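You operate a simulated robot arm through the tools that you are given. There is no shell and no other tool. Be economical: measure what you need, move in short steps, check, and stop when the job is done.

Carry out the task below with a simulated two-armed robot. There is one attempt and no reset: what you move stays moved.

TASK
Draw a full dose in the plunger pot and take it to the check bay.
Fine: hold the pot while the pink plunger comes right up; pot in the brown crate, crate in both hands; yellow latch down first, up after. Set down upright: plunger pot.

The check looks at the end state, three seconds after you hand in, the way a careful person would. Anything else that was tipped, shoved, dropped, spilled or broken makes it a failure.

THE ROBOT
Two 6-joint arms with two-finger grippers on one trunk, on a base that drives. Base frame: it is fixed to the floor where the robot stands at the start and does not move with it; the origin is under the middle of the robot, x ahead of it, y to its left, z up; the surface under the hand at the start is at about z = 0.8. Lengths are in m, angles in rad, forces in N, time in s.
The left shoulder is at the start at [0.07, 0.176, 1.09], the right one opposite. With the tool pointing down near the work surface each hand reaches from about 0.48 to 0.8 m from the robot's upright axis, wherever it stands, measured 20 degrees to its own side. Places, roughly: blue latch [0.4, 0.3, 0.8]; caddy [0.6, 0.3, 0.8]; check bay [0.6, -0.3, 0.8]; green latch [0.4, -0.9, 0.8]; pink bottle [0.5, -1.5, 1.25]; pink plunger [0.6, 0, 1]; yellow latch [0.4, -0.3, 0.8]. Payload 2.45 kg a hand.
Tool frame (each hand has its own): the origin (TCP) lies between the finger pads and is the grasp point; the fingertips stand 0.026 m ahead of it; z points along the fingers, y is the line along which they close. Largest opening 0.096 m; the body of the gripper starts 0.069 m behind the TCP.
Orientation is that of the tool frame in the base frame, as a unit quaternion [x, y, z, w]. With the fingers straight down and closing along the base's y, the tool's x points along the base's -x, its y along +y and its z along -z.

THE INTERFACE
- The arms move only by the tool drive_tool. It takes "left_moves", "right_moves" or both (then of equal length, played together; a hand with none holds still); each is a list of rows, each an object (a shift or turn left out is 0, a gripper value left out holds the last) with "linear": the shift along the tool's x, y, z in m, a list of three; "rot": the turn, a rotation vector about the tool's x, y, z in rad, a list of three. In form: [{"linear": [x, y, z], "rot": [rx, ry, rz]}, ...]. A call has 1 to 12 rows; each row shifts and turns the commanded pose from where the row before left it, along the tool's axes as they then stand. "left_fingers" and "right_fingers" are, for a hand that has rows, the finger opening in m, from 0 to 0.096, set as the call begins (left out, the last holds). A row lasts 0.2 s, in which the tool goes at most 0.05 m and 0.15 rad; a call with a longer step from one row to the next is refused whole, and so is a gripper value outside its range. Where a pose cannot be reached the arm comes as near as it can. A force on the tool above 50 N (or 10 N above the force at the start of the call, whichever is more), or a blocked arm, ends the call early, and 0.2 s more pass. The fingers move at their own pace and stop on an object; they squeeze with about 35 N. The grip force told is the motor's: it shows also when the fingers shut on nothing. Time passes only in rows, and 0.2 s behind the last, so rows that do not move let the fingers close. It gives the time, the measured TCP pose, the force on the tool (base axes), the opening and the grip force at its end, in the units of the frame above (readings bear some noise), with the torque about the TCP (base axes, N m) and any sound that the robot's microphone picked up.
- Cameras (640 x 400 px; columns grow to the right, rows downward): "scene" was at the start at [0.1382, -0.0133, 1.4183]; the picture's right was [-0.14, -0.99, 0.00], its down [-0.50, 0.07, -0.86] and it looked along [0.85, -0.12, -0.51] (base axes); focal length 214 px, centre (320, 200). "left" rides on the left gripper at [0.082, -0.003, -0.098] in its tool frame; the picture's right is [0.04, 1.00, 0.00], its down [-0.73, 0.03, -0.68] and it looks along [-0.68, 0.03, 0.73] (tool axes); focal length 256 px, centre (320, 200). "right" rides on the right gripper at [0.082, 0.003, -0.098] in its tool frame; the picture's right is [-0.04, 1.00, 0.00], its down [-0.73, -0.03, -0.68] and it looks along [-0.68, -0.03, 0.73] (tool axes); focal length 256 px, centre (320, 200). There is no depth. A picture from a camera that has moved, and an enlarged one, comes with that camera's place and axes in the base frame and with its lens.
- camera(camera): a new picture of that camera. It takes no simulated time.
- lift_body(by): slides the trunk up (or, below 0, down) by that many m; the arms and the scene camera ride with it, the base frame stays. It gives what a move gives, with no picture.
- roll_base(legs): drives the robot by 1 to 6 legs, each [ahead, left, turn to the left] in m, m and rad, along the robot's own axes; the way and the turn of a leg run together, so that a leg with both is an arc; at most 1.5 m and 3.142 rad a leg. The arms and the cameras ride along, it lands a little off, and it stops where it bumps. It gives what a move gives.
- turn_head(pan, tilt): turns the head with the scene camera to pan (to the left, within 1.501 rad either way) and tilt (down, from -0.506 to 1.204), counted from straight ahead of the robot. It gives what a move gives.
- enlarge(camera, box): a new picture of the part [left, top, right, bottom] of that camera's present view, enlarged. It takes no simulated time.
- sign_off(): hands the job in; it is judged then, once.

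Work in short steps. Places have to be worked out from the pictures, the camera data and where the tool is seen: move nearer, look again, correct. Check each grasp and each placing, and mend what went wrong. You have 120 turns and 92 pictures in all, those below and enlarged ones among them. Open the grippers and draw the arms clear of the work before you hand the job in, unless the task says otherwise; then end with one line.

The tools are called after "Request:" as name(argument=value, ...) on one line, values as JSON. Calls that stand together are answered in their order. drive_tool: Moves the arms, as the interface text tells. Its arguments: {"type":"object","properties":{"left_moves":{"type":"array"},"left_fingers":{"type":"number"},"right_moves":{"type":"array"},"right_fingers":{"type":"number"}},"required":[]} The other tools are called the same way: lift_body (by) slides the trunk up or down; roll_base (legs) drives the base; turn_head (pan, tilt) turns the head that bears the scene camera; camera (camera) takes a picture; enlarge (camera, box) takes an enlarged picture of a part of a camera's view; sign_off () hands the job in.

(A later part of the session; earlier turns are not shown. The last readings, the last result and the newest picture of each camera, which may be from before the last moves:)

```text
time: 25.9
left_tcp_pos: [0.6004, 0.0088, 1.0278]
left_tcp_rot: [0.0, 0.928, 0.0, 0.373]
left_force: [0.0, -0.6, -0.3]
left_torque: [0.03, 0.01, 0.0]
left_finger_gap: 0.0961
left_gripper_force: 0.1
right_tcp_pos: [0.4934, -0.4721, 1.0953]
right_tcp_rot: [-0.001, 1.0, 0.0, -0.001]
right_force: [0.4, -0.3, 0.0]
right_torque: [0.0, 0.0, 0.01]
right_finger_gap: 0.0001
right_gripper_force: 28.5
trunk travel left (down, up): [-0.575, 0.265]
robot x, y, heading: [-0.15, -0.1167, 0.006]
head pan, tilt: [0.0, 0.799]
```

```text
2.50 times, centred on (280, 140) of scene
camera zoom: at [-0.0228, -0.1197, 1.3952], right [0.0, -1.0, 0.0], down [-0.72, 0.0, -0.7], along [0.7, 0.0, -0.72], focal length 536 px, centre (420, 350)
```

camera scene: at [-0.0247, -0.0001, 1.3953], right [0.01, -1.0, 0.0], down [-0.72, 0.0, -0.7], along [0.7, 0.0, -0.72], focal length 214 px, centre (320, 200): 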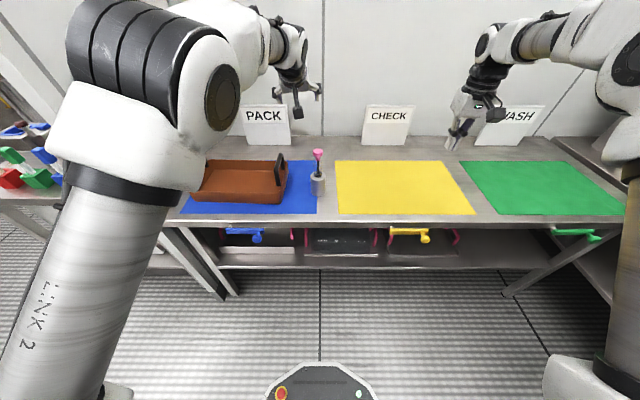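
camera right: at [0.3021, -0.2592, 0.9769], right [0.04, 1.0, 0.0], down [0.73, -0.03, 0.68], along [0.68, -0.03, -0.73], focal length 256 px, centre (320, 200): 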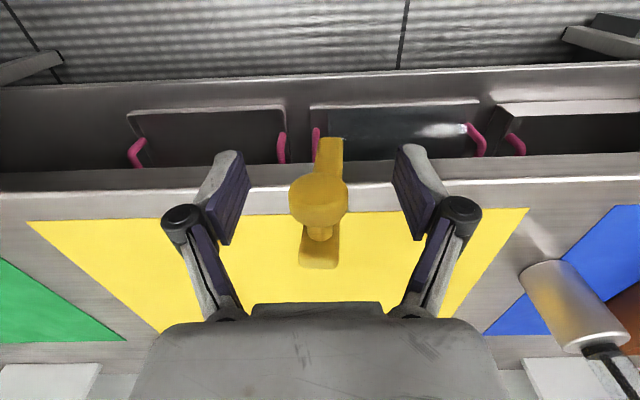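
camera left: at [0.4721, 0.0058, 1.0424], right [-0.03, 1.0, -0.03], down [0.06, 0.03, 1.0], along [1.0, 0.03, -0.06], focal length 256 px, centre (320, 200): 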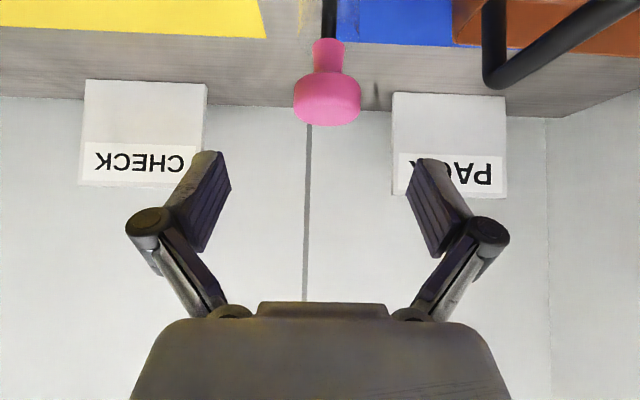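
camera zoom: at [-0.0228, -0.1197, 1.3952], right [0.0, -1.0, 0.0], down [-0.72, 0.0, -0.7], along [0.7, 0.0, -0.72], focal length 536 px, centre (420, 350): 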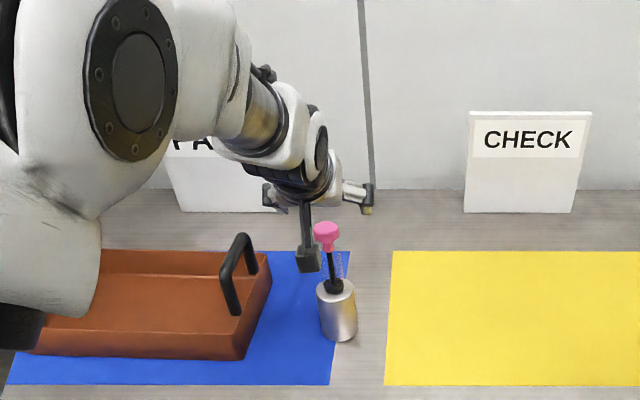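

Knob is centred between the fingers. Descending to pot-body height.

Request:
drive_tool(left_moves=[{"linear": [0.0233, 0.002, 0.0243]}, {"linear": [0.0233, 0, 0.0243]}, {"linear": [0.0233, 0, 0.0243]}, {"linear": [0.0233, 0, 0.0243]}])

Request:
camera(camera="left")

Request:
enlarge(camera="scene", box=[180, 60, 380, 220])

```text
time: 26.9
left_tcp_pos: [0.6004, 0.0121, 0.9215]
left_tcp_rot: [-0.005, 0.928, 0.004, 0.373]
left_force: [0.5, -1.4, 0.9]
left_torque: [0.03, 0.02, -0.01]
left_finger_gap: 0.0961
left_gripper_force: 0.1
left hand out of reach, approached as far as the arm can: row 3, 4
right_tcp_pos: [0.4931, -0.4717, 1.0966]
right_tcp_rot: [-0.003, 1.0, 0.0, -0.001]
right_force: [0.0, -1.0, 0.1]
right_torque: [0.01, 0.03, -0.02]
right_finger_gap: 0.0
right_gripper_force: 28.7
trunk travel left (down, up): [-0.575, 0.265]
robot x, y, heading: [-0.1492, -0.1159, 0.004]
head pan, tilt: [0.0, 0.799]
```

```text
59 pictures are left
camera left: at [0.4732, 0.0069, 0.9373], right [-0.04, 1.0, -0.02], down [0.06, 0.03, 1.0], along [1.0, 0.04, -0.06], focal length 256 px, centre (320, 200)
```

left: 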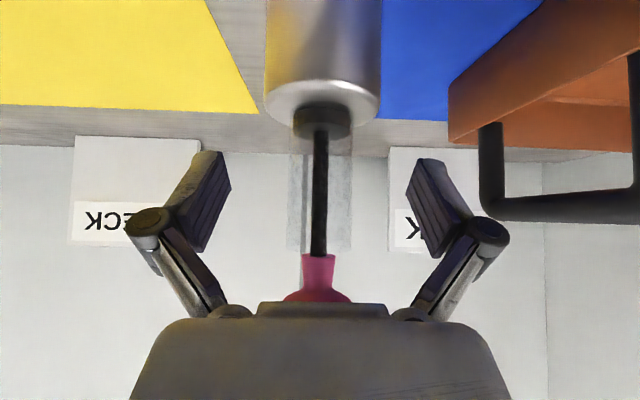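

```text
2.50 times, centred on (280, 140) of scene
camera zoom: at [-0.0226, -0.1197, 1.3952], right [0.0, -1.0, 0.0], down [-0.72, 0.0, -0.7], along [0.7, 0.0, -0.72], focal length 536 px, centre (420, 350)
```

zoom: 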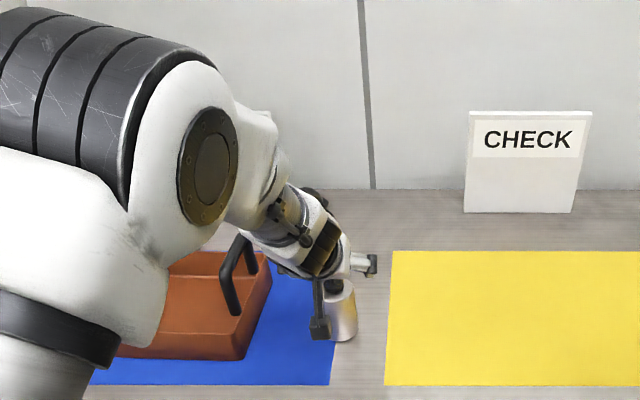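

This is the arm's lowest at this trunk height; the pot fits between fingers. Lowering the trunk instead, 0.04 first.

Request:
lift_body(by=-0.04)

Request:
camera(camera="left")

```text
time: 27.7
left_tcp_pos: [0.6003, 0.0115, 0.8824]
left_tcp_rot: [-0.003, 0.928, 0.005, 0.373]
left_force: [0.3, 0.1, -0.5]
left_torque: [0.02, -0.02, 0.0]
left_finger_gap: 0.096
left_gripper_force: 0.1
right_tcp_pos: [0.4911, -0.4731, 1.0572]
right_tcp_rot: [-0.002, 1.0, 0.0, 0.0]
right_force: [-0.6, -0.3, 0.9]
right_torque: [0.01, 0.01, -0.02]
right_finger_gap: 0.0002
right_gripper_force: 28.6
trunk travel left (down, up): [-0.535, 0.305]
robot x, y, heading: [-0.1535, -0.1201, 0.005]
head pan, tilt: [0.0, 0.799]
```

```text
57 pictures are left
camera left: at [0.4722, 0.0073, 0.8982], right [-0.04, 1.0, -0.02], down [0.06, 0.02, 1.0], along [1.0, 0.04, -0.06], focal length 256 px, centre (320, 200)
```

left: 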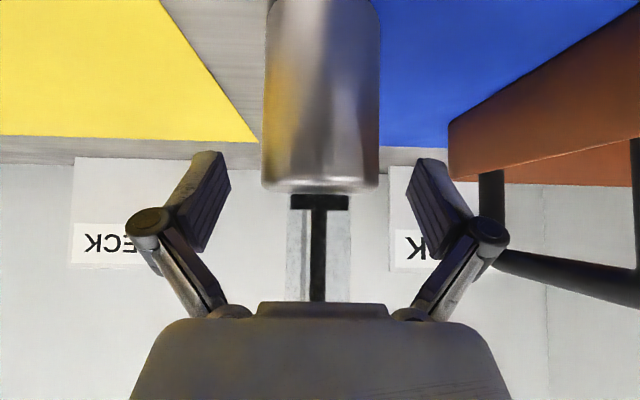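

Pot top is at z≈0.885. Lowering another 0.037 so the pads meet the pot mid-body.

Request:
lift_body(by=-0.037)

Request:
camera(camera="left")

Request:
enlarge(camera="scene", box=[180, 60, 380, 220])

```text
time: 28.5
left_tcp_pos: [0.5995, 0.0096, 0.8437]
left_tcp_rot: [-0.003, 0.928, 0.005, 0.373]
left_force: [-0.3, 0.2, -0.1]
left_torque: [0.0, 0.01, -0.01]
left_finger_gap: 0.0959
left_gripper_force: 0.1
right_tcp_pos: [0.4912, -0.4716, 1.0202]
right_tcp_rot: [-0.001, 1.0, 0.0, 0.0]
right_force: [-0.2, -0.1, 0.4]
right_torque: [-0.02, -0.01, 0.01]
right_finger_gap: 0.0
right_gripper_force: 28.3
trunk travel left (down, up): [-0.498, 0.342]
robot x, y, heading: [-0.1528, -0.1208, 0.001]
head pan, tilt: [0.0, 0.799]
```

```text
56 pictures are left
camera left: at [0.4723, 0.0073, 0.861], right [-0.04, 1.0, -0.02], down [0.06, 0.02, 1.0], along [1.0, 0.04, -0.06], focal length 256 px, centre (320, 200)
```

left: 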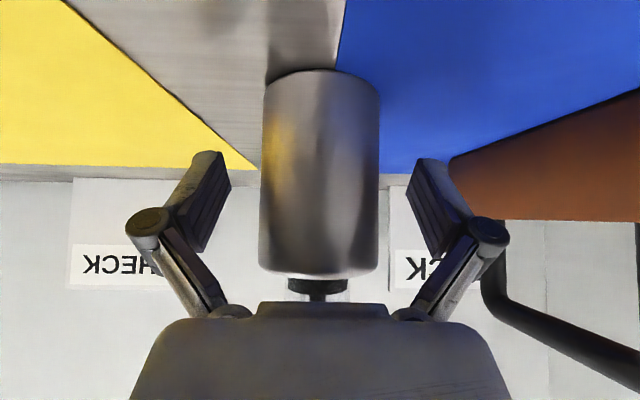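

```text
2.50 times, centred on (280, 140) of scene
camera zoom: at [-0.024, -0.1198, 1.3183], right [0.0, -1.0, 0.0], down [-0.72, 0.0, -0.7], along [0.7, 0.0, -0.72], focal length 536 px, centre (420, 350)
```

zoom: 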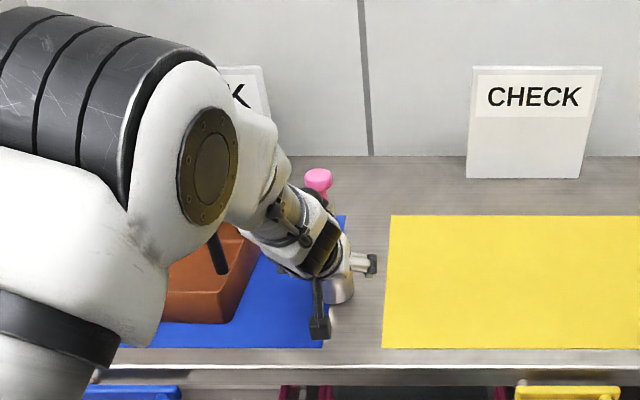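

Pot is centred between the fingers. Closing the left hand.

Request:
drive_tool(left_moves=[{}, {}, {}], left_fingers=0.03)

Request:
camera(camera="left")

```text
time: 29.3
left_tcp_pos: [0.5998, 0.0111, 0.846]
left_tcp_rot: [-0.003, 0.928, 0.006, 0.373]
left_force: [3.3, 0.4, 7.2]
left_torque: [-0.13, -0.17, 0.01]
left_finger_gap: 0.0566
left_gripper_force: 35.4
right_tcp_pos: [0.4929, -0.4733, 1.0193]
right_tcp_rot: [-0.002, 1.0, 0.0, 0.0]
right_force: [-0.3, -0.1, 0.3]
right_torque: [-0.02, -0.01, -0.01]
right_finger_gap: 0.0
right_gripper_force: 28.2
trunk travel left (down, up): [-0.498, 0.342]
robot x, y, heading: [-0.1504, -0.116, 0.004]
head pan, tilt: [0.0, 0.799]
```

```text
54 pictures are left
camera left: at [0.4727, 0.0071, 0.8616], right [-0.04, 1.0, -0.02], down [0.06, 0.02, 1.0], along [1.0, 0.04, -0.06], focal length 256 px, centre (320, 200)
```

left: 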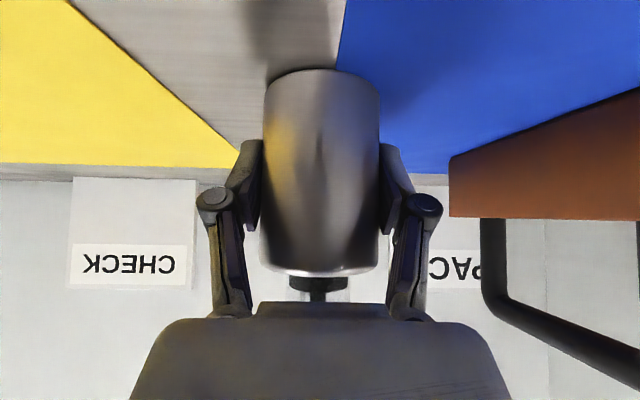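

Pot is held (gap 0.057). Now raising the right hand and bringing it over toward the plunger.

Request:
drive_tool(right_moves=[{"linear": [0, 0, -0.045]}, {"linear": [0, 0, -0.045]}, {"linear": [-0.01, 0.044, 0]}, {"linear": [-0.01, 0.044, 0]}, {"linear": [-0.01, 0.044, 0]}, {"linear": [-0.01, 0.044, 0]}, {"linear": [-0.01, 0.044, 0]}, {"linear": [-0.01, 0.044, 0]}, {"linear": [-0.01, 0.044, 0]}], right_fingers=0.07)

Request:
camera(camera="scene")

Request:
camera(camera="right")

```text
time: 31.3
left_tcp_pos: [0.5989, 0.0117, 0.8463]
left_tcp_rot: [-0.003, 0.928, 0.006, 0.373]
left_force: [-2.2, 2.9, 8.2]
left_torque: [0.13, -0.07, 0.04]
left_finger_gap: 0.0565
left_gripper_force: 34.6
right_tcp_pos: [0.521, -0.1925, 1.0946]
right_tcp_rot: [-0.001, 1.0, -0.001, -0.001]
right_force: [0.9, 0.6, 0.0]
right_torque: [-0.01, -0.01, -0.04]
right_finger_gap: 0.0703
right_gripper_force: 0.1
right hand out of reach, approached as far as the arm can: row 7, 8, 9
trunk travel left (down, up): [-0.498, 0.342]
robot x, y, heading: [-0.1545, -0.1212, 0.006]
head pan, tilt: [0.0, 0.799]
```

```text
53 pictures are left
camera scene: at [-0.0252, -0.12, 1.3185], right [0.0, -1.0, 0.0], down [-0.72, 0.0, -0.7], along [0.7, 0.0, -0.72], focal length 214 px, centre (320, 200)
```

scene: 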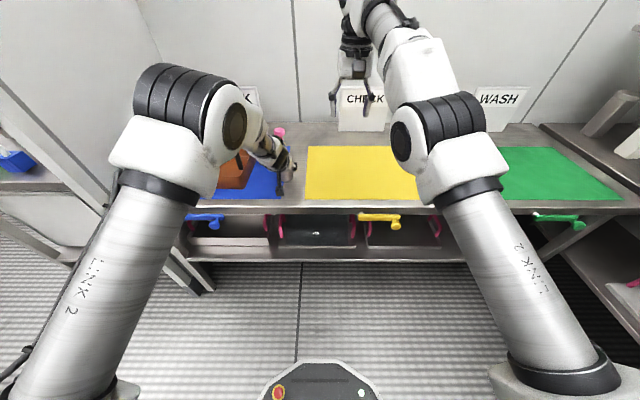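

```text
52 pictures are left
camera right: at [0.4368, -0.1898, 1.1922], right [0.04, 1.0, 0.0], down [0.73, -0.03, 0.68], along [0.68, -0.02, -0.73], focal length 256 px, centre (320, 200)
```

right: 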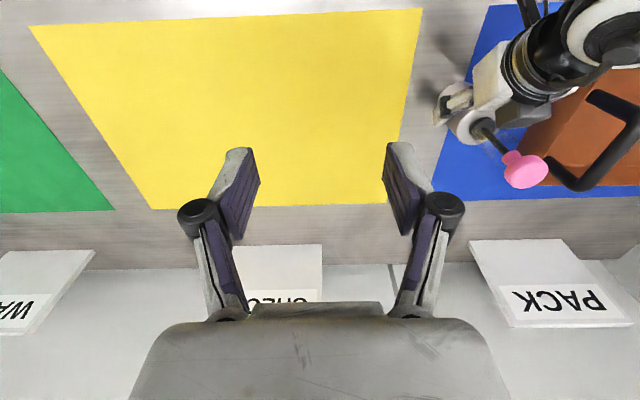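

Both arms seem limited near the midline (inward pan). I'll turn the right hand: yaw 90° so it closes along x with its camera outward, then tilt it inward so the TCP can reach the pot.

Request:
drive_tool(right_moves=[{"linear": [0, -0.03, 0], "rot": [0, 0, -0.143]}, {"linear": [0.0, -0.03, 0], "rot": [0, 0, -0.143]}, {"rot": [0, 0, -0.143]}, {"rot": [0, 0, -0.143]}, {"rot": [0, 0, -0.143]}, {"rot": [0, 0, -0.143]}, {"rot": [0, 0, -0.143]}, {"rot": [0, 0, -0.143]}, {"rot": [0, 0, -0.143]}, {"rot": [0, 0, -0.143]}, {"rot": [0, 0, -0.141]}])

Request:
drive_tool(right_moves=[{"rot": [0, -0.145, 0]}, {"rot": [0, -0.145, 0]}, {"rot": [0, -0.145, 0]}, {"rot": [0, -0.145, 0]}])

```text
time: 33.7
left_tcp_pos: [0.5995, 0.0121, 0.8456]
left_tcp_rot: [-0.002, 0.928, 0.004, 0.373]
left_force: [2.0, 1.8, 9.0]
left_torque: [-0.11, -0.11, 0.05]
left_finger_gap: 0.0564
left_gripper_force: 35.6
right_tcp_pos: [0.5236, -0.2506, 1.1104]
right_tcp_rot: [0.709, -0.705, -0.001, 0.002]
right_force: [-0.6, -0.5, 0.9]
right_torque: [0.03, 0.03, -0.01]
right_finger_gap: 0.07
right_gripper_force: 0.0
right hand out of reach, approached as far as the arm can: row 1, 2
trunk travel left (down, up): [-0.498, 0.342]
robot x, y, heading: [-0.1526, -0.1243, 0.005]
head pan, tilt: [0.0, 0.799]
```

```text
time: 34.7
left_tcp_pos: [0.5996, 0.0101, 0.8449]
left_tcp_rot: [-0.003, 0.928, 0.005, 0.373]
left_force: [-0.6, 0.0, 9.2]
left_torque: [-0.24, -0.02, 0.02]
left_finger_gap: 0.0565
left_gripper_force: 35.4
right_tcp_pos: [0.5157, -0.2802, 1.1722]
right_tcp_rot: [0.681, -0.674, -0.208, -0.196]
right_force: [-0.3, 0.3, -0.2]
right_torque: [0.01, 0.01, 0.0]
right_finger_gap: 0.07
right_gripper_force: 0.0
right hand out of reach, approached as far as the arm can: row 1, 2, 3, 4
trunk travel left (down, up): [-0.498, 0.342]
robot x, y, heading: [-0.1527, -0.1181, 0.003]
head pan, tilt: [0.0, 0.799]
```

Reach analysis: right wrist is simply too far (high + distant). Better: lift the held pot with the trunk, swing both hands inward, and draw the plunger in mid-air nearer the robot. Raising the trunk first.

Request:
lift_body(by=0.2)

Request:
camera(camera="scene")

```text
time: 36.9
left_tcp_pos: [0.6005, 0.0109, 1.0441]
left_tcp_rot: [-0.003, 0.928, 0.005, 0.372]
left_force: [0.8, -0.7, -3.6]
left_torque: [-0.01, -0.01, 0.0]
left_finger_gap: 0.0567
left_gripper_force: 34.8
right_tcp_pos: [0.5162, -0.2791, 1.3713]
right_tcp_rot: [0.681, -0.675, -0.208, -0.194]
right_force: [-0.2, -0.6, 0.1]
right_torque: [-0.01, 0.01, -0.02]
right_finger_gap: 0.0701
right_gripper_force: 0.0
trunk travel left (down, up): [-0.698, 0.142]
robot x, y, heading: [-0.1529, -0.1204, -0.0]
head pan, tilt: [0.0, 0.799]
```

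```text
51 pictures are left
camera scene: at [-0.0227, -0.1197, 1.5181], right [0.0, -1.0, 0.0], down [-0.72, 0.0, -0.7], along [0.7, 0.0, -0.72], focal length 214 px, centre (320, 200)
```

scene: 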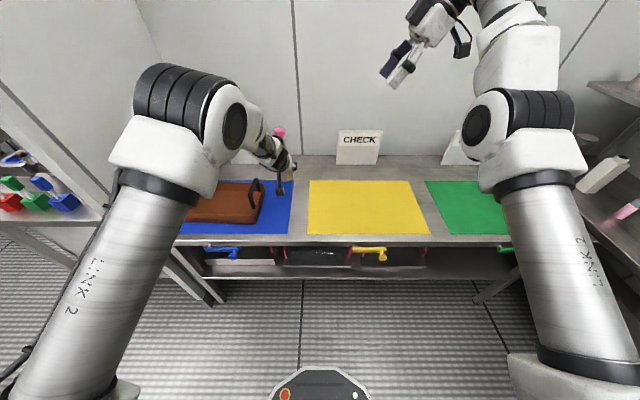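

Pot is lifted (≈4 N). Swinging the left hand's azimuth inward about the vertical through the pot, keeping the pot upright.

Request:
drive_tool(left_moves=[{"rot": [0.0966, 0, 0.1013]}, {"rot": [0.0966, 0, 0.1013]}, {"rot": [0.0966, 0, 0.1013]}, {"rot": [0.0966, 0, 0.1013]}, {"rot": [0.0966, 0, 0.1013]}, {"rot": [0.0966, 0, 0.1013]}])

```text
time: 38.3
left_tcp_pos: [0.599, 0.0135, 1.0408]
left_tcp_rot: [0.338, 0.869, -0.137, 0.334]
left_force: [0.0, 1.1, -3.6]
left_torque: [-0.04, -0.02, 0.01]
left_finger_gap: 0.0565
left_gripper_force: 34.8
left hand out of reach, approached as far as the arm can: row 1
right_tcp_pos: [0.5169, -0.2795, 1.3709]
right_tcp_rot: [0.681, -0.675, -0.207, -0.193]
right_force: [0.1, -0.4, 0.3]
right_torque: [-0.02, 0.01, 0.02]
right_finger_gap: 0.07
right_gripper_force: 0.0
trunk travel left (down, up): [-0.698, 0.142]
robot x, y, heading: [-0.1531, -0.113, 0.004]
head pan, tilt: [0.0, 0.799]
```

Azimuth is now −44°, pot still upright. Moving the pot toward the robot's midline and nearer.

Request:
drive_tool(left_moves=[{"linear": [-0.0025, -0.037, 0.003]}, {"linear": [-0.0025, -0.037, 0.003]}, {"linear": [-0.0025, -0.037, 0.003]}, {"linear": [-0.0025, -0.037, 0.003]}])

```text
time: 39.3
left_tcp_pos: [0.512, -0.1008, 1.0392]
left_tcp_rot: [0.326, 0.873, -0.14, 0.336]
left_force: [-0.4, -1.1, -3.3]
left_torque: [0.03, -0.01, 0.03]
left_finger_gap: 0.0565
left_gripper_force: 35.5
right_tcp_pos: [0.5155, -0.2828, 1.3711]
right_tcp_rot: [0.681, -0.675, -0.208, -0.195]
right_force: [-0.8, -0.2, -0.8]
right_torque: [0.03, -0.02, 0.05]
right_finger_gap: 0.07
right_gripper_force: 0.1
trunk travel left (down, up): [-0.698, 0.142]
robot x, y, heading: [-0.1519, -0.1184, 0.002]
head pan, tilt: [0.0, 0.799]
```

Pot is now at rel (0.66, 0.02). Knob should be at ≈(0.513, −0.10, 1.176). Bringing the tilted right hand along its approach line, stopping 0.1 m short.

Request:
drive_tool(right_moves=[{"linear": [-0.0455, 0, 0]}, {"linear": [0, 0, 0.04]}, {"linear": [0, 0, 0.04]}, {"linear": [0, 0, 0.04]}, {"linear": [0, 0, 0.04]}])

Request:
camera(camera="right")

Request:
camera(camera="scene")

```text
time: 40.5
left_tcp_pos: [0.5154, -0.0996, 1.0386]
left_tcp_rot: [0.327, 0.872, -0.141, 0.336]
left_force: [0.2, 0.3, -2.7]
left_torque: [-0.01, 0.0, -0.01]
left_finger_gap: 0.0566
left_gripper_force: 35.3
right_tcp_pos: [0.5037, -0.1545, 1.2566]
right_tcp_rot: [0.681, -0.675, -0.207, -0.193]
right_force: [0.4, 0.7, -0.5]
right_torque: [-0.01, 0.02, -0.01]
right_finger_gap: 0.0697
right_gripper_force: 0.0
right hand out of reach, approached as far as the arm can: row 1
trunk travel left (down, up): [-0.698, 0.142]
robot x, y, heading: [-0.1544, -0.1204, -0.0]
head pan, tilt: [0.0, 0.799]
```

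```text
50 pictures are left
camera right: at [0.5017, -0.277, 1.2945], right [-1.0, 0.02, 0.04], down [0.04, 0.25, 0.97], along [0.01, 0.97, -0.25], focal length 256 px, centre (320, 200)
```

right: 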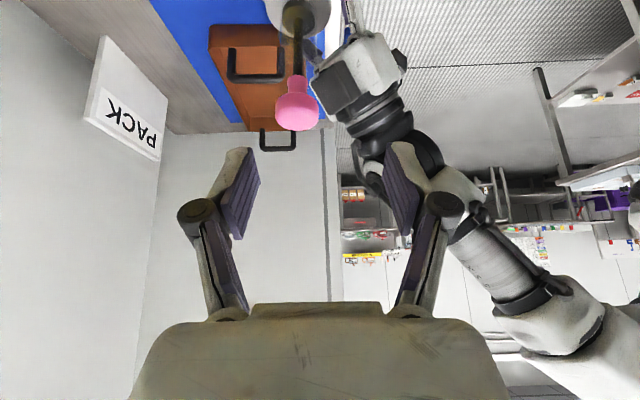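

```text
49 pictures are left
camera scene: at [-0.0217, -0.1191, 1.5181], right [0.0, -1.0, 0.0], down [-0.72, 0.0, -0.7], along [0.7, 0.0, -0.72], focal length 214 px, centre (320, 200)
```

scene: 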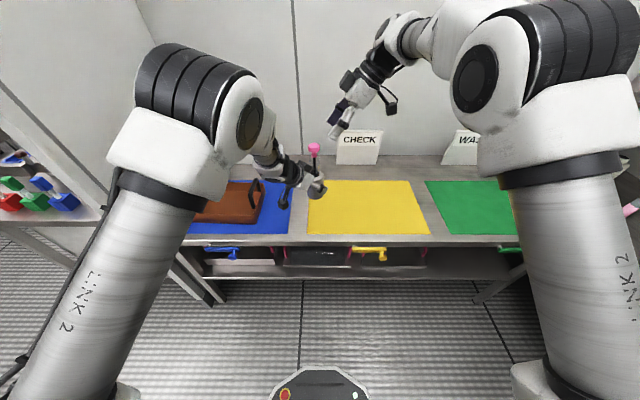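

Knob triangulates at (0.518, −0.10, 1.175), matching. Advancing the last 0.095 m with a small x correction.

Request:
drive_tool(right_moves=[{"linear": [0, -0.007, 0.03]}, {"linear": [-0.001, -0.007, 0.03]}, {"linear": [0, 0, 0.034]}])

Request:
camera(camera="right")

Request:
enlarge(camera="scene", box=[240, 100, 400, 220])

```text
time: 41.3
left_tcp_pos: [0.5139, -0.0995, 1.0401]
left_tcp_rot: [0.326, 0.872, -0.14, 0.337]
left_force: [0.1, 0.0, -3.1]
left_torque: [-0.01, 0.01, 0.03]
left_finger_gap: 0.0565
left_gripper_force: 35.2
right_tcp_pos: [0.5162, -0.1032, 1.1771]
right_tcp_rot: [0.681, -0.675, -0.207, -0.194]
right_force: [-0.1, -0.6, 0.3]
right_torque: [-0.04, -0.01, 0.03]
right_finger_gap: 0.0697
right_gripper_force: 0.0
trunk travel left (down, up): [-0.698, 0.142]
robot x, y, heading: [-0.1542, -0.1231, 0.0]
head pan, tilt: [0.0, 0.799]
```

```text
48 pictures are left
camera right: at [0.5139, -0.2247, 1.2162], right [-1.0, 0.02, 0.04], down [0.04, 0.25, 0.97], along [0.01, 0.97, -0.25], focal length 256 px, centre (320, 200)
```

right: 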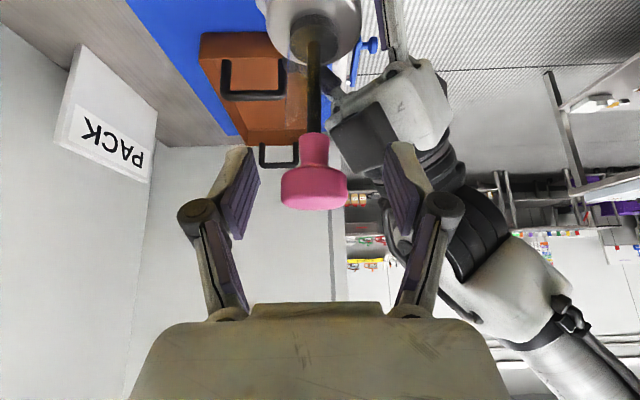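

```text
3.33 times, centred on (320, 160) of scene
camera zoom: at [-0.0232, -0.1191, 1.5183], right [0.0, -1.0, 0.0], down [-0.72, 0.0, -0.7], along [0.7, 0.0, -0.72], focal length 715 px, centre (320, 333)
```

zoom: 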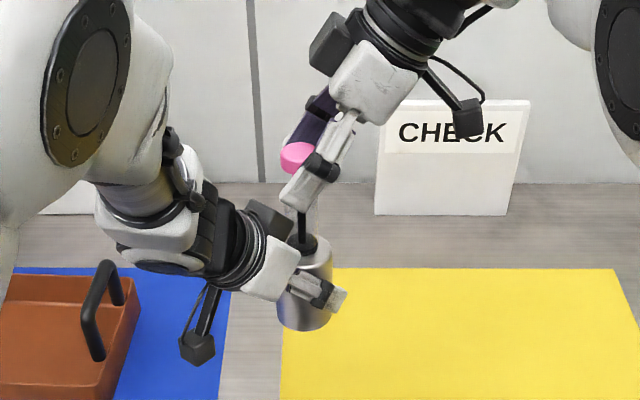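

Knob sits right between the pads. Closing the right hand on it.

Request:
drive_tool(right_moves=[{}, {}, {}], right_fingers=0.015)

Request:
enlarge(camera="right", box=[160, 0, 480, 240])

```text
time: 42.1
left_tcp_pos: [0.5136, -0.0998, 1.0399]
left_tcp_rot: [0.327, 0.872, -0.14, 0.337]
left_force: [-6.3, 2.9, -7.9]
left_torque: [-0.26, -0.57, -0.06]
left_finger_gap: 0.0567
left_gripper_force: 35.3
right_tcp_pos: [0.5169, -0.1039, 1.1777]
right_tcp_rot: [0.681, -0.675, -0.207, -0.195]
right_force: [6.4, -2.9, 4.0]
right_torque: [-0.09, -0.17, 0.02]
right_finger_gap: 0.0314
right_gripper_force: 35.1
trunk travel left (down, up): [-0.698, 0.142]
robot x, y, heading: [-0.1553, -0.1216, 0.007]
head pan, tilt: [0.0, 0.799]
```

```text
1.67 times, centred on (320, 120) of right
camera zoom: at [0.5141, -0.2255, 1.2166], right [-1.0, 0.02, 0.04], down [0.04, 0.25, 0.97], along [0.01, 0.97, -0.25], focal length 427 px, centre (320, 333)
```

zoom: 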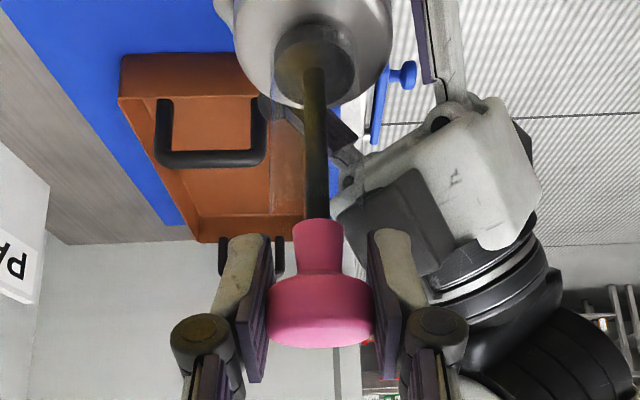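

Knob gripped (0.031). Pulling straight up in small steps, watching force and sound.

Request:
drive_tool(right_moves=[{"linear": [-0.0055, 0.0001, -0.0084]}, {"linear": [-0.0055, 0.0001, -0.0084]}, {"linear": [-0.0055, 0.0001, -0.0084]}])

Request:
camera(camera="right")

```text
time: 42.9
left_tcp_pos: [0.5135, -0.0999, 1.0405]
left_tcp_rot: [0.326, 0.872, -0.139, 0.338]
left_force: [-0.1, 0.6, -2.4]
left_torque: [0.01, -0.12, -0.14]
left_finger_gap: 0.0566
left_gripper_force: 35.2
right_tcp_pos: [0.5154, -0.1025, 1.2074]
right_tcp_rot: [0.681, -0.675, -0.208, -0.194]
right_force: [1.1, 0.0, -0.5]
right_torque: [-0.07, 0.07, 0.09]
right_finger_gap: 0.0313
right_gripper_force: 34.7
trunk travel left (down, up): [-0.698, 0.142]
robot x, y, heading: [-0.1524, -0.119, 0.005]
head pan, tilt: [0.0, 0.799]
```

```text
45 pictures are left
camera right: at [0.5134, -0.225, 1.2471], right [-1.0, 0.02, 0.04], down [0.04, 0.25, 0.97], along [0.01, 0.97, -0.25], focal length 256 px, centre (320, 200)
```

right: 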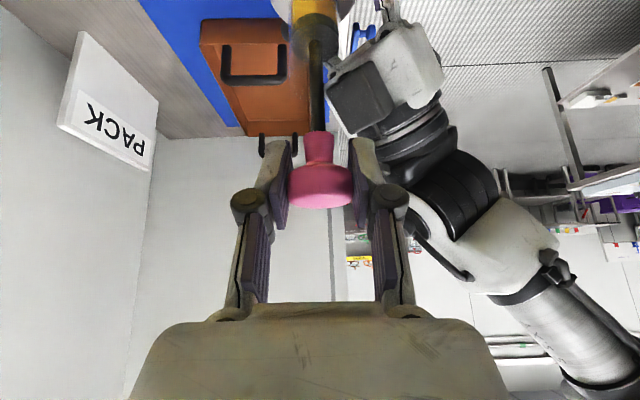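

Plunger is rising and yellow liquid is being drawn in. Continuing until the stop is felt.

Request:
drive_tool(right_moves=[{"linear": [-0.0055, 0.0001, -0.0084]}, {"linear": [-0.0055, 0.0001, -0.0084]}])

Request:
drive_tool(right_moves=[{"linear": [-0.0044, 0.0001, -0.0067]}, {"linear": [-0.0044, 0.0001, -0.0067]}])

Request:
camera(camera="right")

```text
time: 43.5
left_tcp_pos: [0.5132, -0.0988, 1.0422]
left_tcp_rot: [0.327, 0.871, -0.141, 0.338]
left_force: [5.3, -5.7, -5.9]
left_torque: [0.54, 0.69, -0.12]
left_finger_gap: 0.0564
left_gripper_force: 35.0
right_tcp_pos: [0.5166, -0.1035, 1.2299]
right_tcp_rot: [0.681, -0.675, -0.207, -0.193]
right_force: [-5.9, 5.0, 2.1]
right_torque: [0.37, 0.37, 0.13]
right_finger_gap: 0.0313
right_gripper_force: 35.2
trunk travel left (down, up): [-0.698, 0.142]
robot x, y, heading: [-0.1492, -0.1204, 0.004]
head pan, tilt: [0.0, 0.799]
```

```text
time: 44.1
left_tcp_pos: [0.5142, -0.0983, 1.0429]
left_tcp_rot: [0.326, 0.871, -0.139, 0.339]
left_force: [-0.2, 1.2, 23.7]
left_torque: [0.18, -0.21, -0.15]
left_finger_gap: 0.0569
left_gripper_force: 35.3
right_tcp_pos: [0.5161, -0.1036, 1.2429]
right_tcp_rot: [0.681, -0.675, -0.208, -0.192]
right_force: [0.4, -2.0, -25.7]
right_torque: [-0.48, 0.05, 0.14]
right_finger_gap: 0.0313
right_gripper_force: 35.0
trunk travel left (down, up): [-0.698, 0.142]
robot x, y, heading: [-0.154, -0.119, 0.003]
head pan, tilt: [0.0, 0.799]
```

```text
44 pictures are left
camera right: at [0.5147, -0.2246, 1.2821], right [-1.0, 0.02, 0.04], down [0.04, 0.25, 0.97], along [0.01, 0.97, -0.25], focal length 256 px, centre (320, 200)
```

right: 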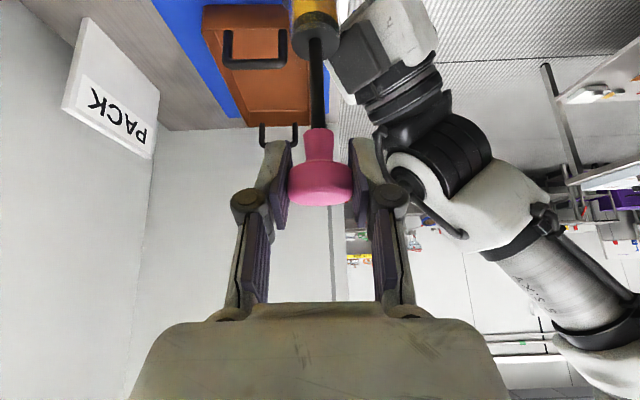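

Force jumped to 25 N — likely the end stop after ~0.06 m. A further 3 mm to confirm.

Request:
drive_tool(right_moves=[{"linear": [-0.0017, 0, -0.0025]}, {}])

Request:
enlarge(camera="scene", box=[250, 90, 390, 200])

```text
time: 44.7
left_tcp_pos: [0.5152, -0.0995, 1.0426]
left_tcp_rot: [0.327, 0.871, -0.139, 0.339]
left_force: [-0.1, -0.8, 21.8]
left_torque: [0.13, 0.0, -0.01]
left_finger_gap: 0.0568
left_gripper_force: 35.2
right_tcp_pos: [0.5178, -0.1017, 1.2469]
right_tcp_rot: [0.682, -0.674, -0.208, -0.193]
right_force: [-0.5, -1.0, -25.8]
right_torque: [-0.22, -0.01, 0.04]
right_finger_gap: 0.0313
right_gripper_force: 35.0
trunk travel left (down, up): [-0.698, 0.142]
robot x, y, heading: [-0.1526, -0.1188, 0.008]
head pan, tilt: [0.0, 0.799]
```

```text
3.64 times, centred on (320, 145) of scene
camera zoom: at [-0.0231, -0.1197, 1.5182], right [0.0, -1.0, 0.0], down [-0.72, 0.0, -0.7], along [0.7, 0.0, -0.72], focal length 780 px, centre (320, 400)
```

zoom: 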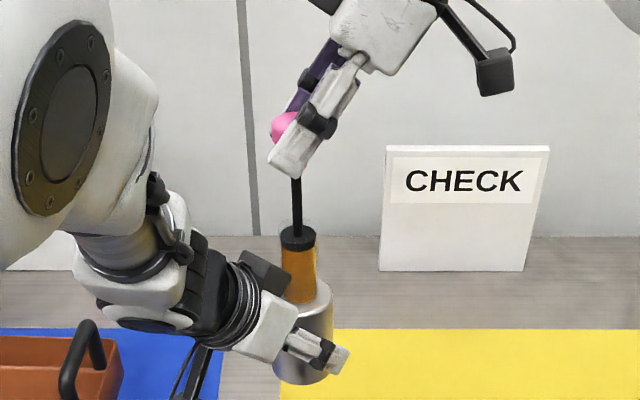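

Force holds at 25 N, suggesting the stop with slight slip. Looking closely at the barrel.

Request:
enlarge(camera="scene", box=[297, 110, 337, 180])

Request:
enlarge(camera="right", box=[240, 0, 400, 220])

```text
5.71 times, centred on (317, 145) of scene
camera zoom: at [-0.0231, -0.1197, 1.5182], right [0.0, -1.0, 0.0], down [-0.72, 0.0, -0.7], along [0.7, 0.0, -0.72], focal length 1226 px, centre (337, 514)
```

zoom: 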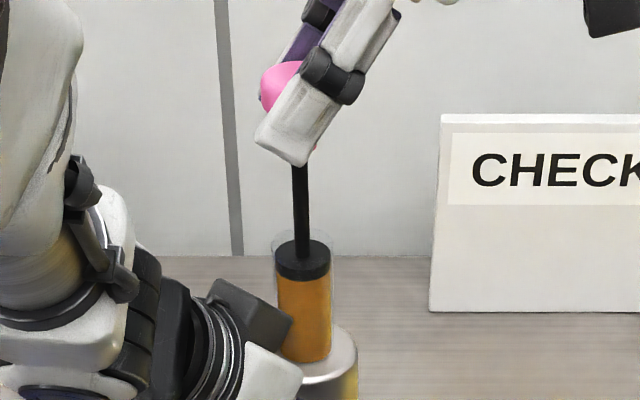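

```text
1.82 times, centred on (320, 110) of right
camera zoom: at [0.5156, -0.2244, 1.2861], right [-1.0, 0.02, 0.04], down [0.04, 0.25, 0.97], along [0.01, 0.97, -0.25], focal length 465 px, centre (320, 364)
```

zoom: 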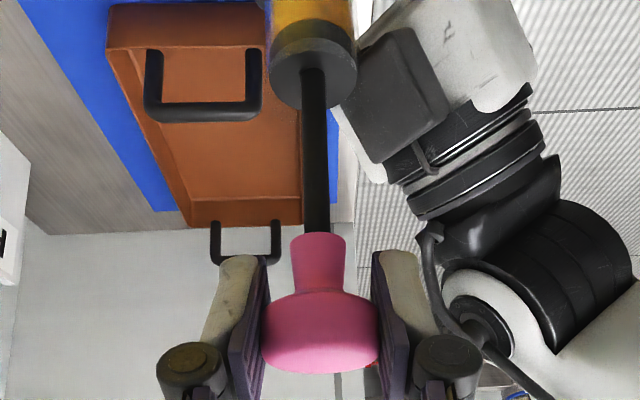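

Piston is near the barrel's top and the knob slid ~2 mm in the pads: the stop is reached. Relieving 2 mm, opening the right hand and retreating along its axis.

Request:
drive_tool(right_moves=[{"linear": [0.001, 0, 0.0016]}])

Request:
drive_tool(right_moves=[{}, {}, {"linear": [0, 0, -0.03]}, {"linear": [0, 0, -0.04]}, {"linear": [0, 0, -0.04]}], right_fingers=0.08)

Request:
enlarge(camera="scene", box=[250, 80, 390, 200])

```text
time: 45.1
left_tcp_pos: [0.5154, -0.0994, 1.0425]
left_tcp_rot: [0.326, 0.871, -0.139, 0.339]
left_force: [2.6, -2.2, 12.8]
left_torque: [0.29, 0.31, -0.02]
left_finger_gap: 0.0565
left_gripper_force: 34.4
right_tcp_pos: [0.5195, -0.1017, 1.2455]
right_tcp_rot: [0.681, -0.675, -0.208, -0.195]
right_force: [-2.6, 1.7, -16.1]
right_torque: [-0.11, 0.12, 0.03]
right_finger_gap: 0.0313
right_gripper_force: 34.9
trunk travel left (down, up): [-0.698, 0.142]
robot x, y, heading: [-0.1543, -0.1188, 0.0]
head pan, tilt: [0.0, 0.799]
```

```text
time: 46.3
left_tcp_pos: [0.5137, -0.0992, 1.0411]
left_tcp_rot: [0.327, 0.872, -0.14, 0.337]
left_force: [0.5, 0.1, -2.9]
left_torque: [0.02, 0.01, 0.03]
left_finger_gap: 0.0563
left_gripper_force: 34.9
right_tcp_pos: [0.5206, -0.1624, 1.3376]
right_tcp_rot: [0.681, -0.675, -0.208, -0.194]
right_force: [0.6, 0.4, -0.4]
right_torque: [-0.03, 0.02, 0.01]
right_finger_gap: 0.0802
right_gripper_force: 0.0
trunk travel left (down, up): [-0.698, 0.142]
robot x, y, heading: [-0.1502, -0.1199, 0.004]
head pan, tilt: [0.0, 0.799]
```

```text
3.33 times, centred on (320, 140) of scene
camera zoom: at [-0.0226, -0.1207, 1.5181], right [0.0, -1.0, 0.0], down [-0.72, 0.0, -0.7], along [0.7, 0.0, -0.72], focal length 715 px, centre (320, 400)
```

zoom: 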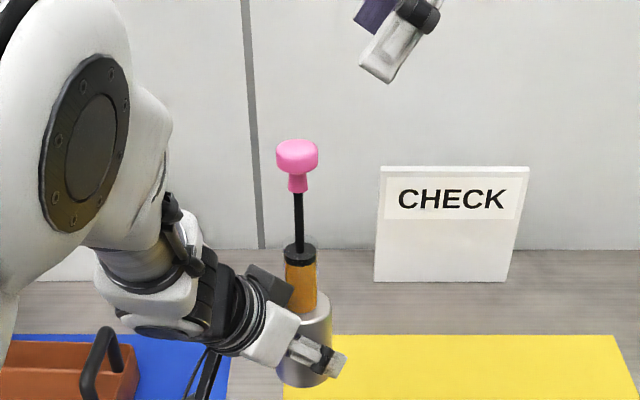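

The plunger stays up with a full orange fill. Now I reverse the left hand's swing (translate back, then azimuth back to straight ahead), right hand retreats.

Request:
drive_tool(left_moves=[{"linear": [0.0025, 0.037, -0.003]}, {"linear": [0.0025, 0.037, -0.003]}, {"linear": [0.0025, 0.037, -0.003]}, {"linear": [0.0025, 0.037, -0.003]}, {}], right_moves=[{"linear": [0, 0, -0.04]}, {"linear": [0, 0, -0.04]}, {}, {}, {}])

Request:
drive_tool(left_moves=[{"rot": [-0.0966, 0, -0.1013]}, {"rot": [-0.0966, 0, -0.1013]}, {"rot": [-0.0966, 0, -0.1013]}, {"rot": [-0.0966, 0, -0.1013]}, {"rot": [-0.0966, 0, -0.1013]}, {"rot": [-0.041, 0, -0.043]}])

```text
time: 47.5
left_tcp_pos: [0.5979, 0.0112, 1.043]
left_tcp_rot: [0.338, 0.868, -0.136, 0.336]
left_force: [0.3, -0.3, -2.7]
left_torque: [0.02, -0.01, -0.02]
left_finger_gap: 0.0567
left_gripper_force: 34.3
right_tcp_pos: [0.5038, -0.2116, 1.3931]
right_tcp_rot: [0.68, -0.676, -0.206, -0.195]
right_force: [0.0, 1.2, -0.3]
right_torque: [0.0, -0.01, 0.03]
right_finger_gap: 0.0803
right_gripper_force: 0.1
right hand out of reach, approached as far as the arm can: row 1, 2
trunk travel left (down, up): [-0.698, 0.142]
robot x, y, heading: [-0.1518, -0.1165, 0.003]
head pan, tilt: [0.0, 0.799]
```

```text
time: 48.9
left_tcp_pos: [0.5976, 0.0131, 1.0405]
left_tcp_rot: [-0.007, 0.933, 0.007, 0.361]
left_force: [0.4, -0.3, -3.2]
left_torque: [0.02, 0.0, 0.01]
left_finger_gap: 0.0567
left_gripper_force: 35.1
right_tcp_pos: [0.5052, -0.2106, 1.391]
right_tcp_rot: [0.681, -0.675, -0.208, -0.194]
right_force: [0.6, -0.1, -0.1]
right_torque: [0.03, 0.02, -0.02]
right_finger_gap: 0.0798
right_gripper_force: 0.0
trunk travel left (down, up): [-0.698, 0.142]
robot x, y, heading: [-0.1537, -0.1175, 0.006]
head pan, tilt: [0.0, 0.799]
```

Pot is straight ahead again. Shifting the base left 0.26 m so the pot hangs above the crate (pot bottom ≈0.995, above the handles).

Request:
roll_base(legs=[[0, 0.26, 0]])

Request:
camera(camera="scene")

Request:
camera(camera="left")

```text
time: 50.7
left_tcp_pos: [0.5958, 0.2716, 1.0412]
left_tcp_rot: [-0.008, 0.933, 0.008, 0.36]
left_force: [0.4, -0.1, -2.7]
left_torque: [0.03, 0.05, -0.01]
left_finger_gap: 0.0564
left_gripper_force: 34.6
right_tcp_pos: [0.5042, 0.0475, 1.392]
right_tcp_rot: [0.682, -0.674, -0.208, -0.193]
right_force: [-0.1, -0.7, 0.2]
right_torque: [0.02, -0.01, -0.01]
right_finger_gap: 0.0798
right_gripper_force: 0.0
trunk travel left (down, up): [-0.698, 0.142]
robot x, y, heading: [-0.1556, 0.1351, 0.008]
head pan, tilt: [0.0, 0.799]
```

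```text
39 pictures are left
camera scene: at [-0.0244, 0.1358, 1.5182], right [0.01, -1.0, 0.0], down [-0.72, -0.01, -0.7], along [0.7, 0.01, -0.72], focal length 214 px, centre (320, 200)
```

scene: 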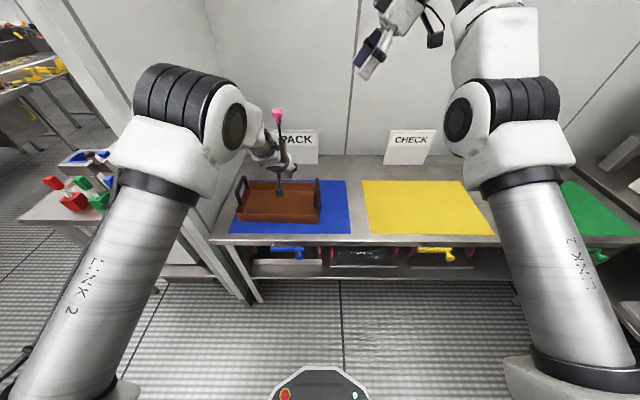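

```text
38 pictures are left
camera left: at [0.4685, 0.2657, 1.0604], right [-0.05, 1.0, -0.02], down [0.09, 0.02, 1.0], along [1.0, 0.05, -0.09], focal length 256 px, centre (320, 200)
```

left: 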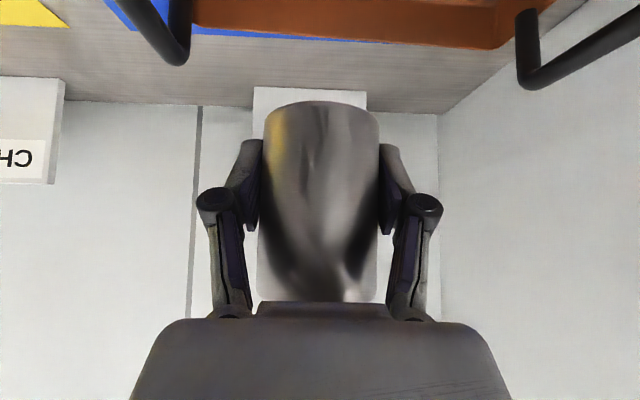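

Handles at y≈0.156 and 0.461, crate centre ≈(0.62, 0.308). Aligning the pot to y≈0.305, levelling 1.5° pitch, then lowering by trunk 0.14.

Request:
drive_tool(left_moves=[{"linear": [0, 0.018, 0], "rot": [0, -0.026, 0]}, {"linear": [-0.005, 0.017, 0.005]}])

Request:
lift_body(by=-0.14)

Request:
camera(camera="left")

Request:
enlarge(camera="scene", box=[200, 80, 360, 220])

```text
time: 51.3
left_tcp_pos: [0.6023, 0.299, 1.04]
left_tcp_rot: [-0.007, 0.928, 0.006, 0.372]
left_force: [-0.2, 0.5, -2.8]
left_torque: [-0.03, 0.01, 0.0]
left_finger_gap: 0.0569
left_gripper_force: 34.6
left hand out of reach, approached as far as the arm can: row 1
right_tcp_pos: [0.5048, 0.05, 1.3914]
right_tcp_rot: [0.682, -0.674, -0.207, -0.193]
right_force: [0.3, -0.4, 0.9]
right_torque: [-0.02, -0.01, -0.02]
right_finger_gap: 0.0799
right_gripper_force: 0.2
trunk travel left (down, up): [-0.698, 0.142]
robot x, y, heading: [-0.1535, 0.1378, 0.006]
head pan, tilt: [0.0, 0.799]
```

```text
time: 53.0
left_tcp_pos: [0.6018, 0.2975, 0.9016]
left_tcp_rot: [-0.007, 0.928, 0.008, 0.372]
left_force: [0.4, 0.4, -1.8]
left_torque: [0.01, -0.03, 0.0]
left_finger_gap: 0.0564
left_gripper_force: 35.0
right_tcp_pos: [0.5038, 0.0479, 1.2517]
right_tcp_rot: [0.682, -0.674, -0.208, -0.194]
right_force: [0.0, -0.6, -1.1]
right_torque: [-0.01, 0.0, 0.0]
right_finger_gap: 0.0801
right_gripper_force: 0.0
trunk travel left (down, up): [-0.558, 0.282]
robot x, y, heading: [-0.1533, 0.14, 0.012]
head pan, tilt: [0.0, 0.799]
```

```text
37 pictures are left
camera left: at [0.4742, 0.2926, 0.9175], right [-0.05, 1.0, -0.02], down [0.06, 0.02, 1.0], along [1.0, 0.05, -0.06], focal length 256 px, centre (320, 200)
```

left: 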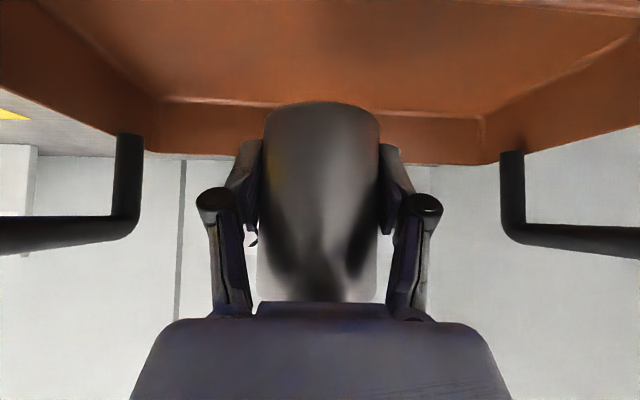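

```text
2.86 times, centred on (280, 150) of scene
camera zoom: at [-0.0248, 0.137, 1.3783], right [0.01, -1.0, 0.0], down [-0.72, -0.01, -0.7], along [0.7, 0.01, -0.72], focal length 613 px, centre (434, 343)
```

zoom: 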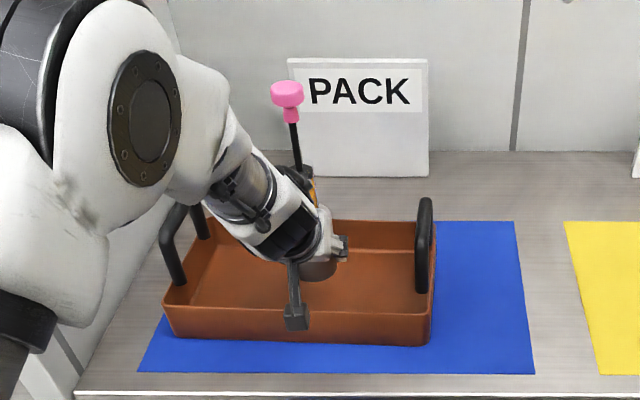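

Camera housing is in front of the crate's front wall with ~3 cm clearance. Lowering further 0.035, then gently.

Request:
lift_body(by=-0.035)

Request:
lift_body(by=-0.008)

Request:
camera(camera="left")

```text
time: 53.8
left_tcp_pos: [0.6015, 0.299, 0.8678]
left_tcp_rot: [-0.007, 0.928, 0.007, 0.373]
left_force: [-0.4, -0.7, -2.5]
left_torque: [-0.03, -0.02, 0.01]
left_finger_gap: 0.0567
left_gripper_force: 34.6
right_tcp_pos: [0.503, 0.0494, 1.2176]
right_tcp_rot: [0.683, -0.674, -0.208, -0.194]
right_force: [-0.2, -0.4, 0.3]
right_torque: [0.02, -0.01, -0.03]
right_finger_gap: 0.0799
right_gripper_force: 0.1
trunk travel left (down, up): [-0.523, 0.317]
robot x, y, heading: [-0.1542, 0.1361, 0.01]
head pan, tilt: [0.0, 0.799]
```

```text
time: 54.4
left_tcp_pos: [0.6019, 0.2977, 0.8576]
left_tcp_rot: [-0.007, 0.927, 0.007, 0.374]
left_force: [0.1, -0.1, -2.4]
left_torque: [-0.01, 0.03, 0.01]
left_finger_gap: 0.0565
left_gripper_force: 35.0
right_tcp_pos: [0.5031, 0.0482, 1.2085]
right_tcp_rot: [0.682, -0.674, -0.208, -0.194]
right_force: [-0.7, 1.1, -0.1]
right_torque: [0.01, 0.01, -0.02]
right_finger_gap: 0.0798
right_gripper_force: 0.1
trunk travel left (down, up): [-0.515, 0.325]
robot x, y, heading: [-0.1587, 0.1345, 0.007]
head pan, tilt: [0.0, 0.799]
```

```text
35 pictures are left
camera left: at [0.4741, 0.2926, 0.8744], right [-0.05, 1.0, -0.02], down [0.06, 0.02, 1.0], along [1.0, 0.05, -0.06], focal length 256 px, centre (320, 200)
```

left: 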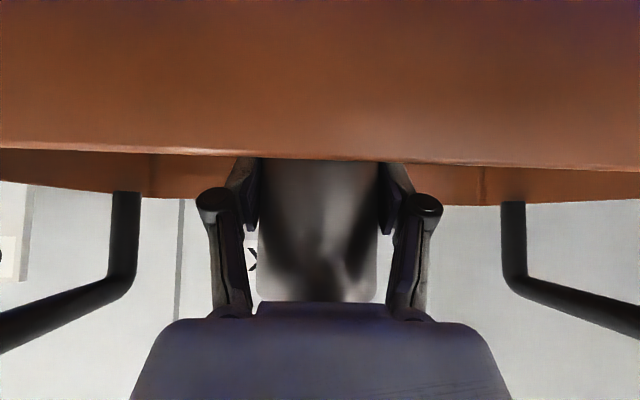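

Still hanging free (−2.4 N). Lowering in small steps until contact.

Request:
lift_body(by=-0.004)

Request:
lift_body(by=-0.003)

```text
time: 54.9
left_tcp_pos: [0.602, 0.2988, 0.8553]
left_tcp_rot: [-0.008, 0.928, 0.008, 0.373]
left_force: [-0.1, 0.5, -2.4]
left_torque: [0.01, 0.02, -0.01]
left_finger_gap: 0.0567
left_gripper_force: 34.9
right_tcp_pos: [0.503, 0.0488, 1.2044]
right_tcp_rot: [0.682, -0.674, -0.208, -0.193]
right_force: [-0.1, 0.3, 0.0]
right_torque: [-0.03, 0.03, -0.02]
right_finger_gap: 0.08
right_gripper_force: 0.0
trunk travel left (down, up): [-0.511, 0.329]
robot x, y, heading: [-0.1574, 0.1381, 0.009]
head pan, tilt: [0.0, 0.799]
```

```text
time: 55.4
left_tcp_pos: [0.6022, 0.299, 0.8515]
left_tcp_rot: [-0.007, 0.928, 0.008, 0.373]
left_force: [-0.4, -0.3, -3.1]
left_torque: [0.06, -0.05, 0.02]
left_finger_gap: 0.0567
left_gripper_force: 35.2
right_tcp_pos: [0.5032, 0.0473, 1.2023]
right_tcp_rot: [0.682, -0.674, -0.208, -0.193]
right_force: [0.2, 0.3, -0.2]
right_torque: [0.01, 0.0, -0.04]
right_finger_gap: 0.08
right_gripper_force: 0.0
trunk travel left (down, up): [-0.508, 0.332]
robot x, y, heading: [-0.1569, 0.135, 0.008]
head pan, tilt: [0.0, 0.799]
```

Request:
lift_body(by=-0.003)

Request:
lift_body(by=-0.002)

```text
time: 55.9
left_tcp_pos: [0.6016, 0.2985, 0.8479]
left_tcp_rot: [-0.007, 0.928, 0.007, 0.373]
left_force: [-0.1, 0.6, -3.0]
left_torque: [0.0, 0.02, -0.01]
left_finger_gap: 0.0565
left_gripper_force: 35.4
right_tcp_pos: [0.5033, 0.0486, 1.1992]
right_tcp_rot: [0.682, -0.674, -0.207, -0.193]
right_force: [-0.1, -0.6, 0.6]
right_torque: [-0.02, 0.0, -0.02]
right_finger_gap: 0.0799
right_gripper_force: 0.2
trunk travel left (down, up): [-0.505, 0.335]
robot x, y, heading: [-0.1552, 0.1387, 0.009]
head pan, tilt: [0.0, 0.799]
```

```text
time: 56.5
left_tcp_pos: [0.6021, 0.2991, 0.8461]
left_tcp_rot: [-0.007, 0.928, 0.008, 0.373]
left_force: [0.8, -0.4, -2.6]
left_torque: [-0.03, -0.03, -0.01]
left_finger_gap: 0.0567
left_gripper_force: 35.0
right_tcp_pos: [0.5032, 0.0487, 1.1976]
right_tcp_rot: [0.683, -0.673, -0.208, -0.193]
right_force: [-0.5, -0.5, -0.2]
right_torque: [0.03, 0.02, -0.02]
right_finger_gap: 0.08
right_gripper_force: 0.0
trunk travel left (down, up): [-0.503, 0.337]
robot x, y, heading: [-0.1533, 0.139, 0.006]
head pan, tilt: [0.0, 0.799]
```

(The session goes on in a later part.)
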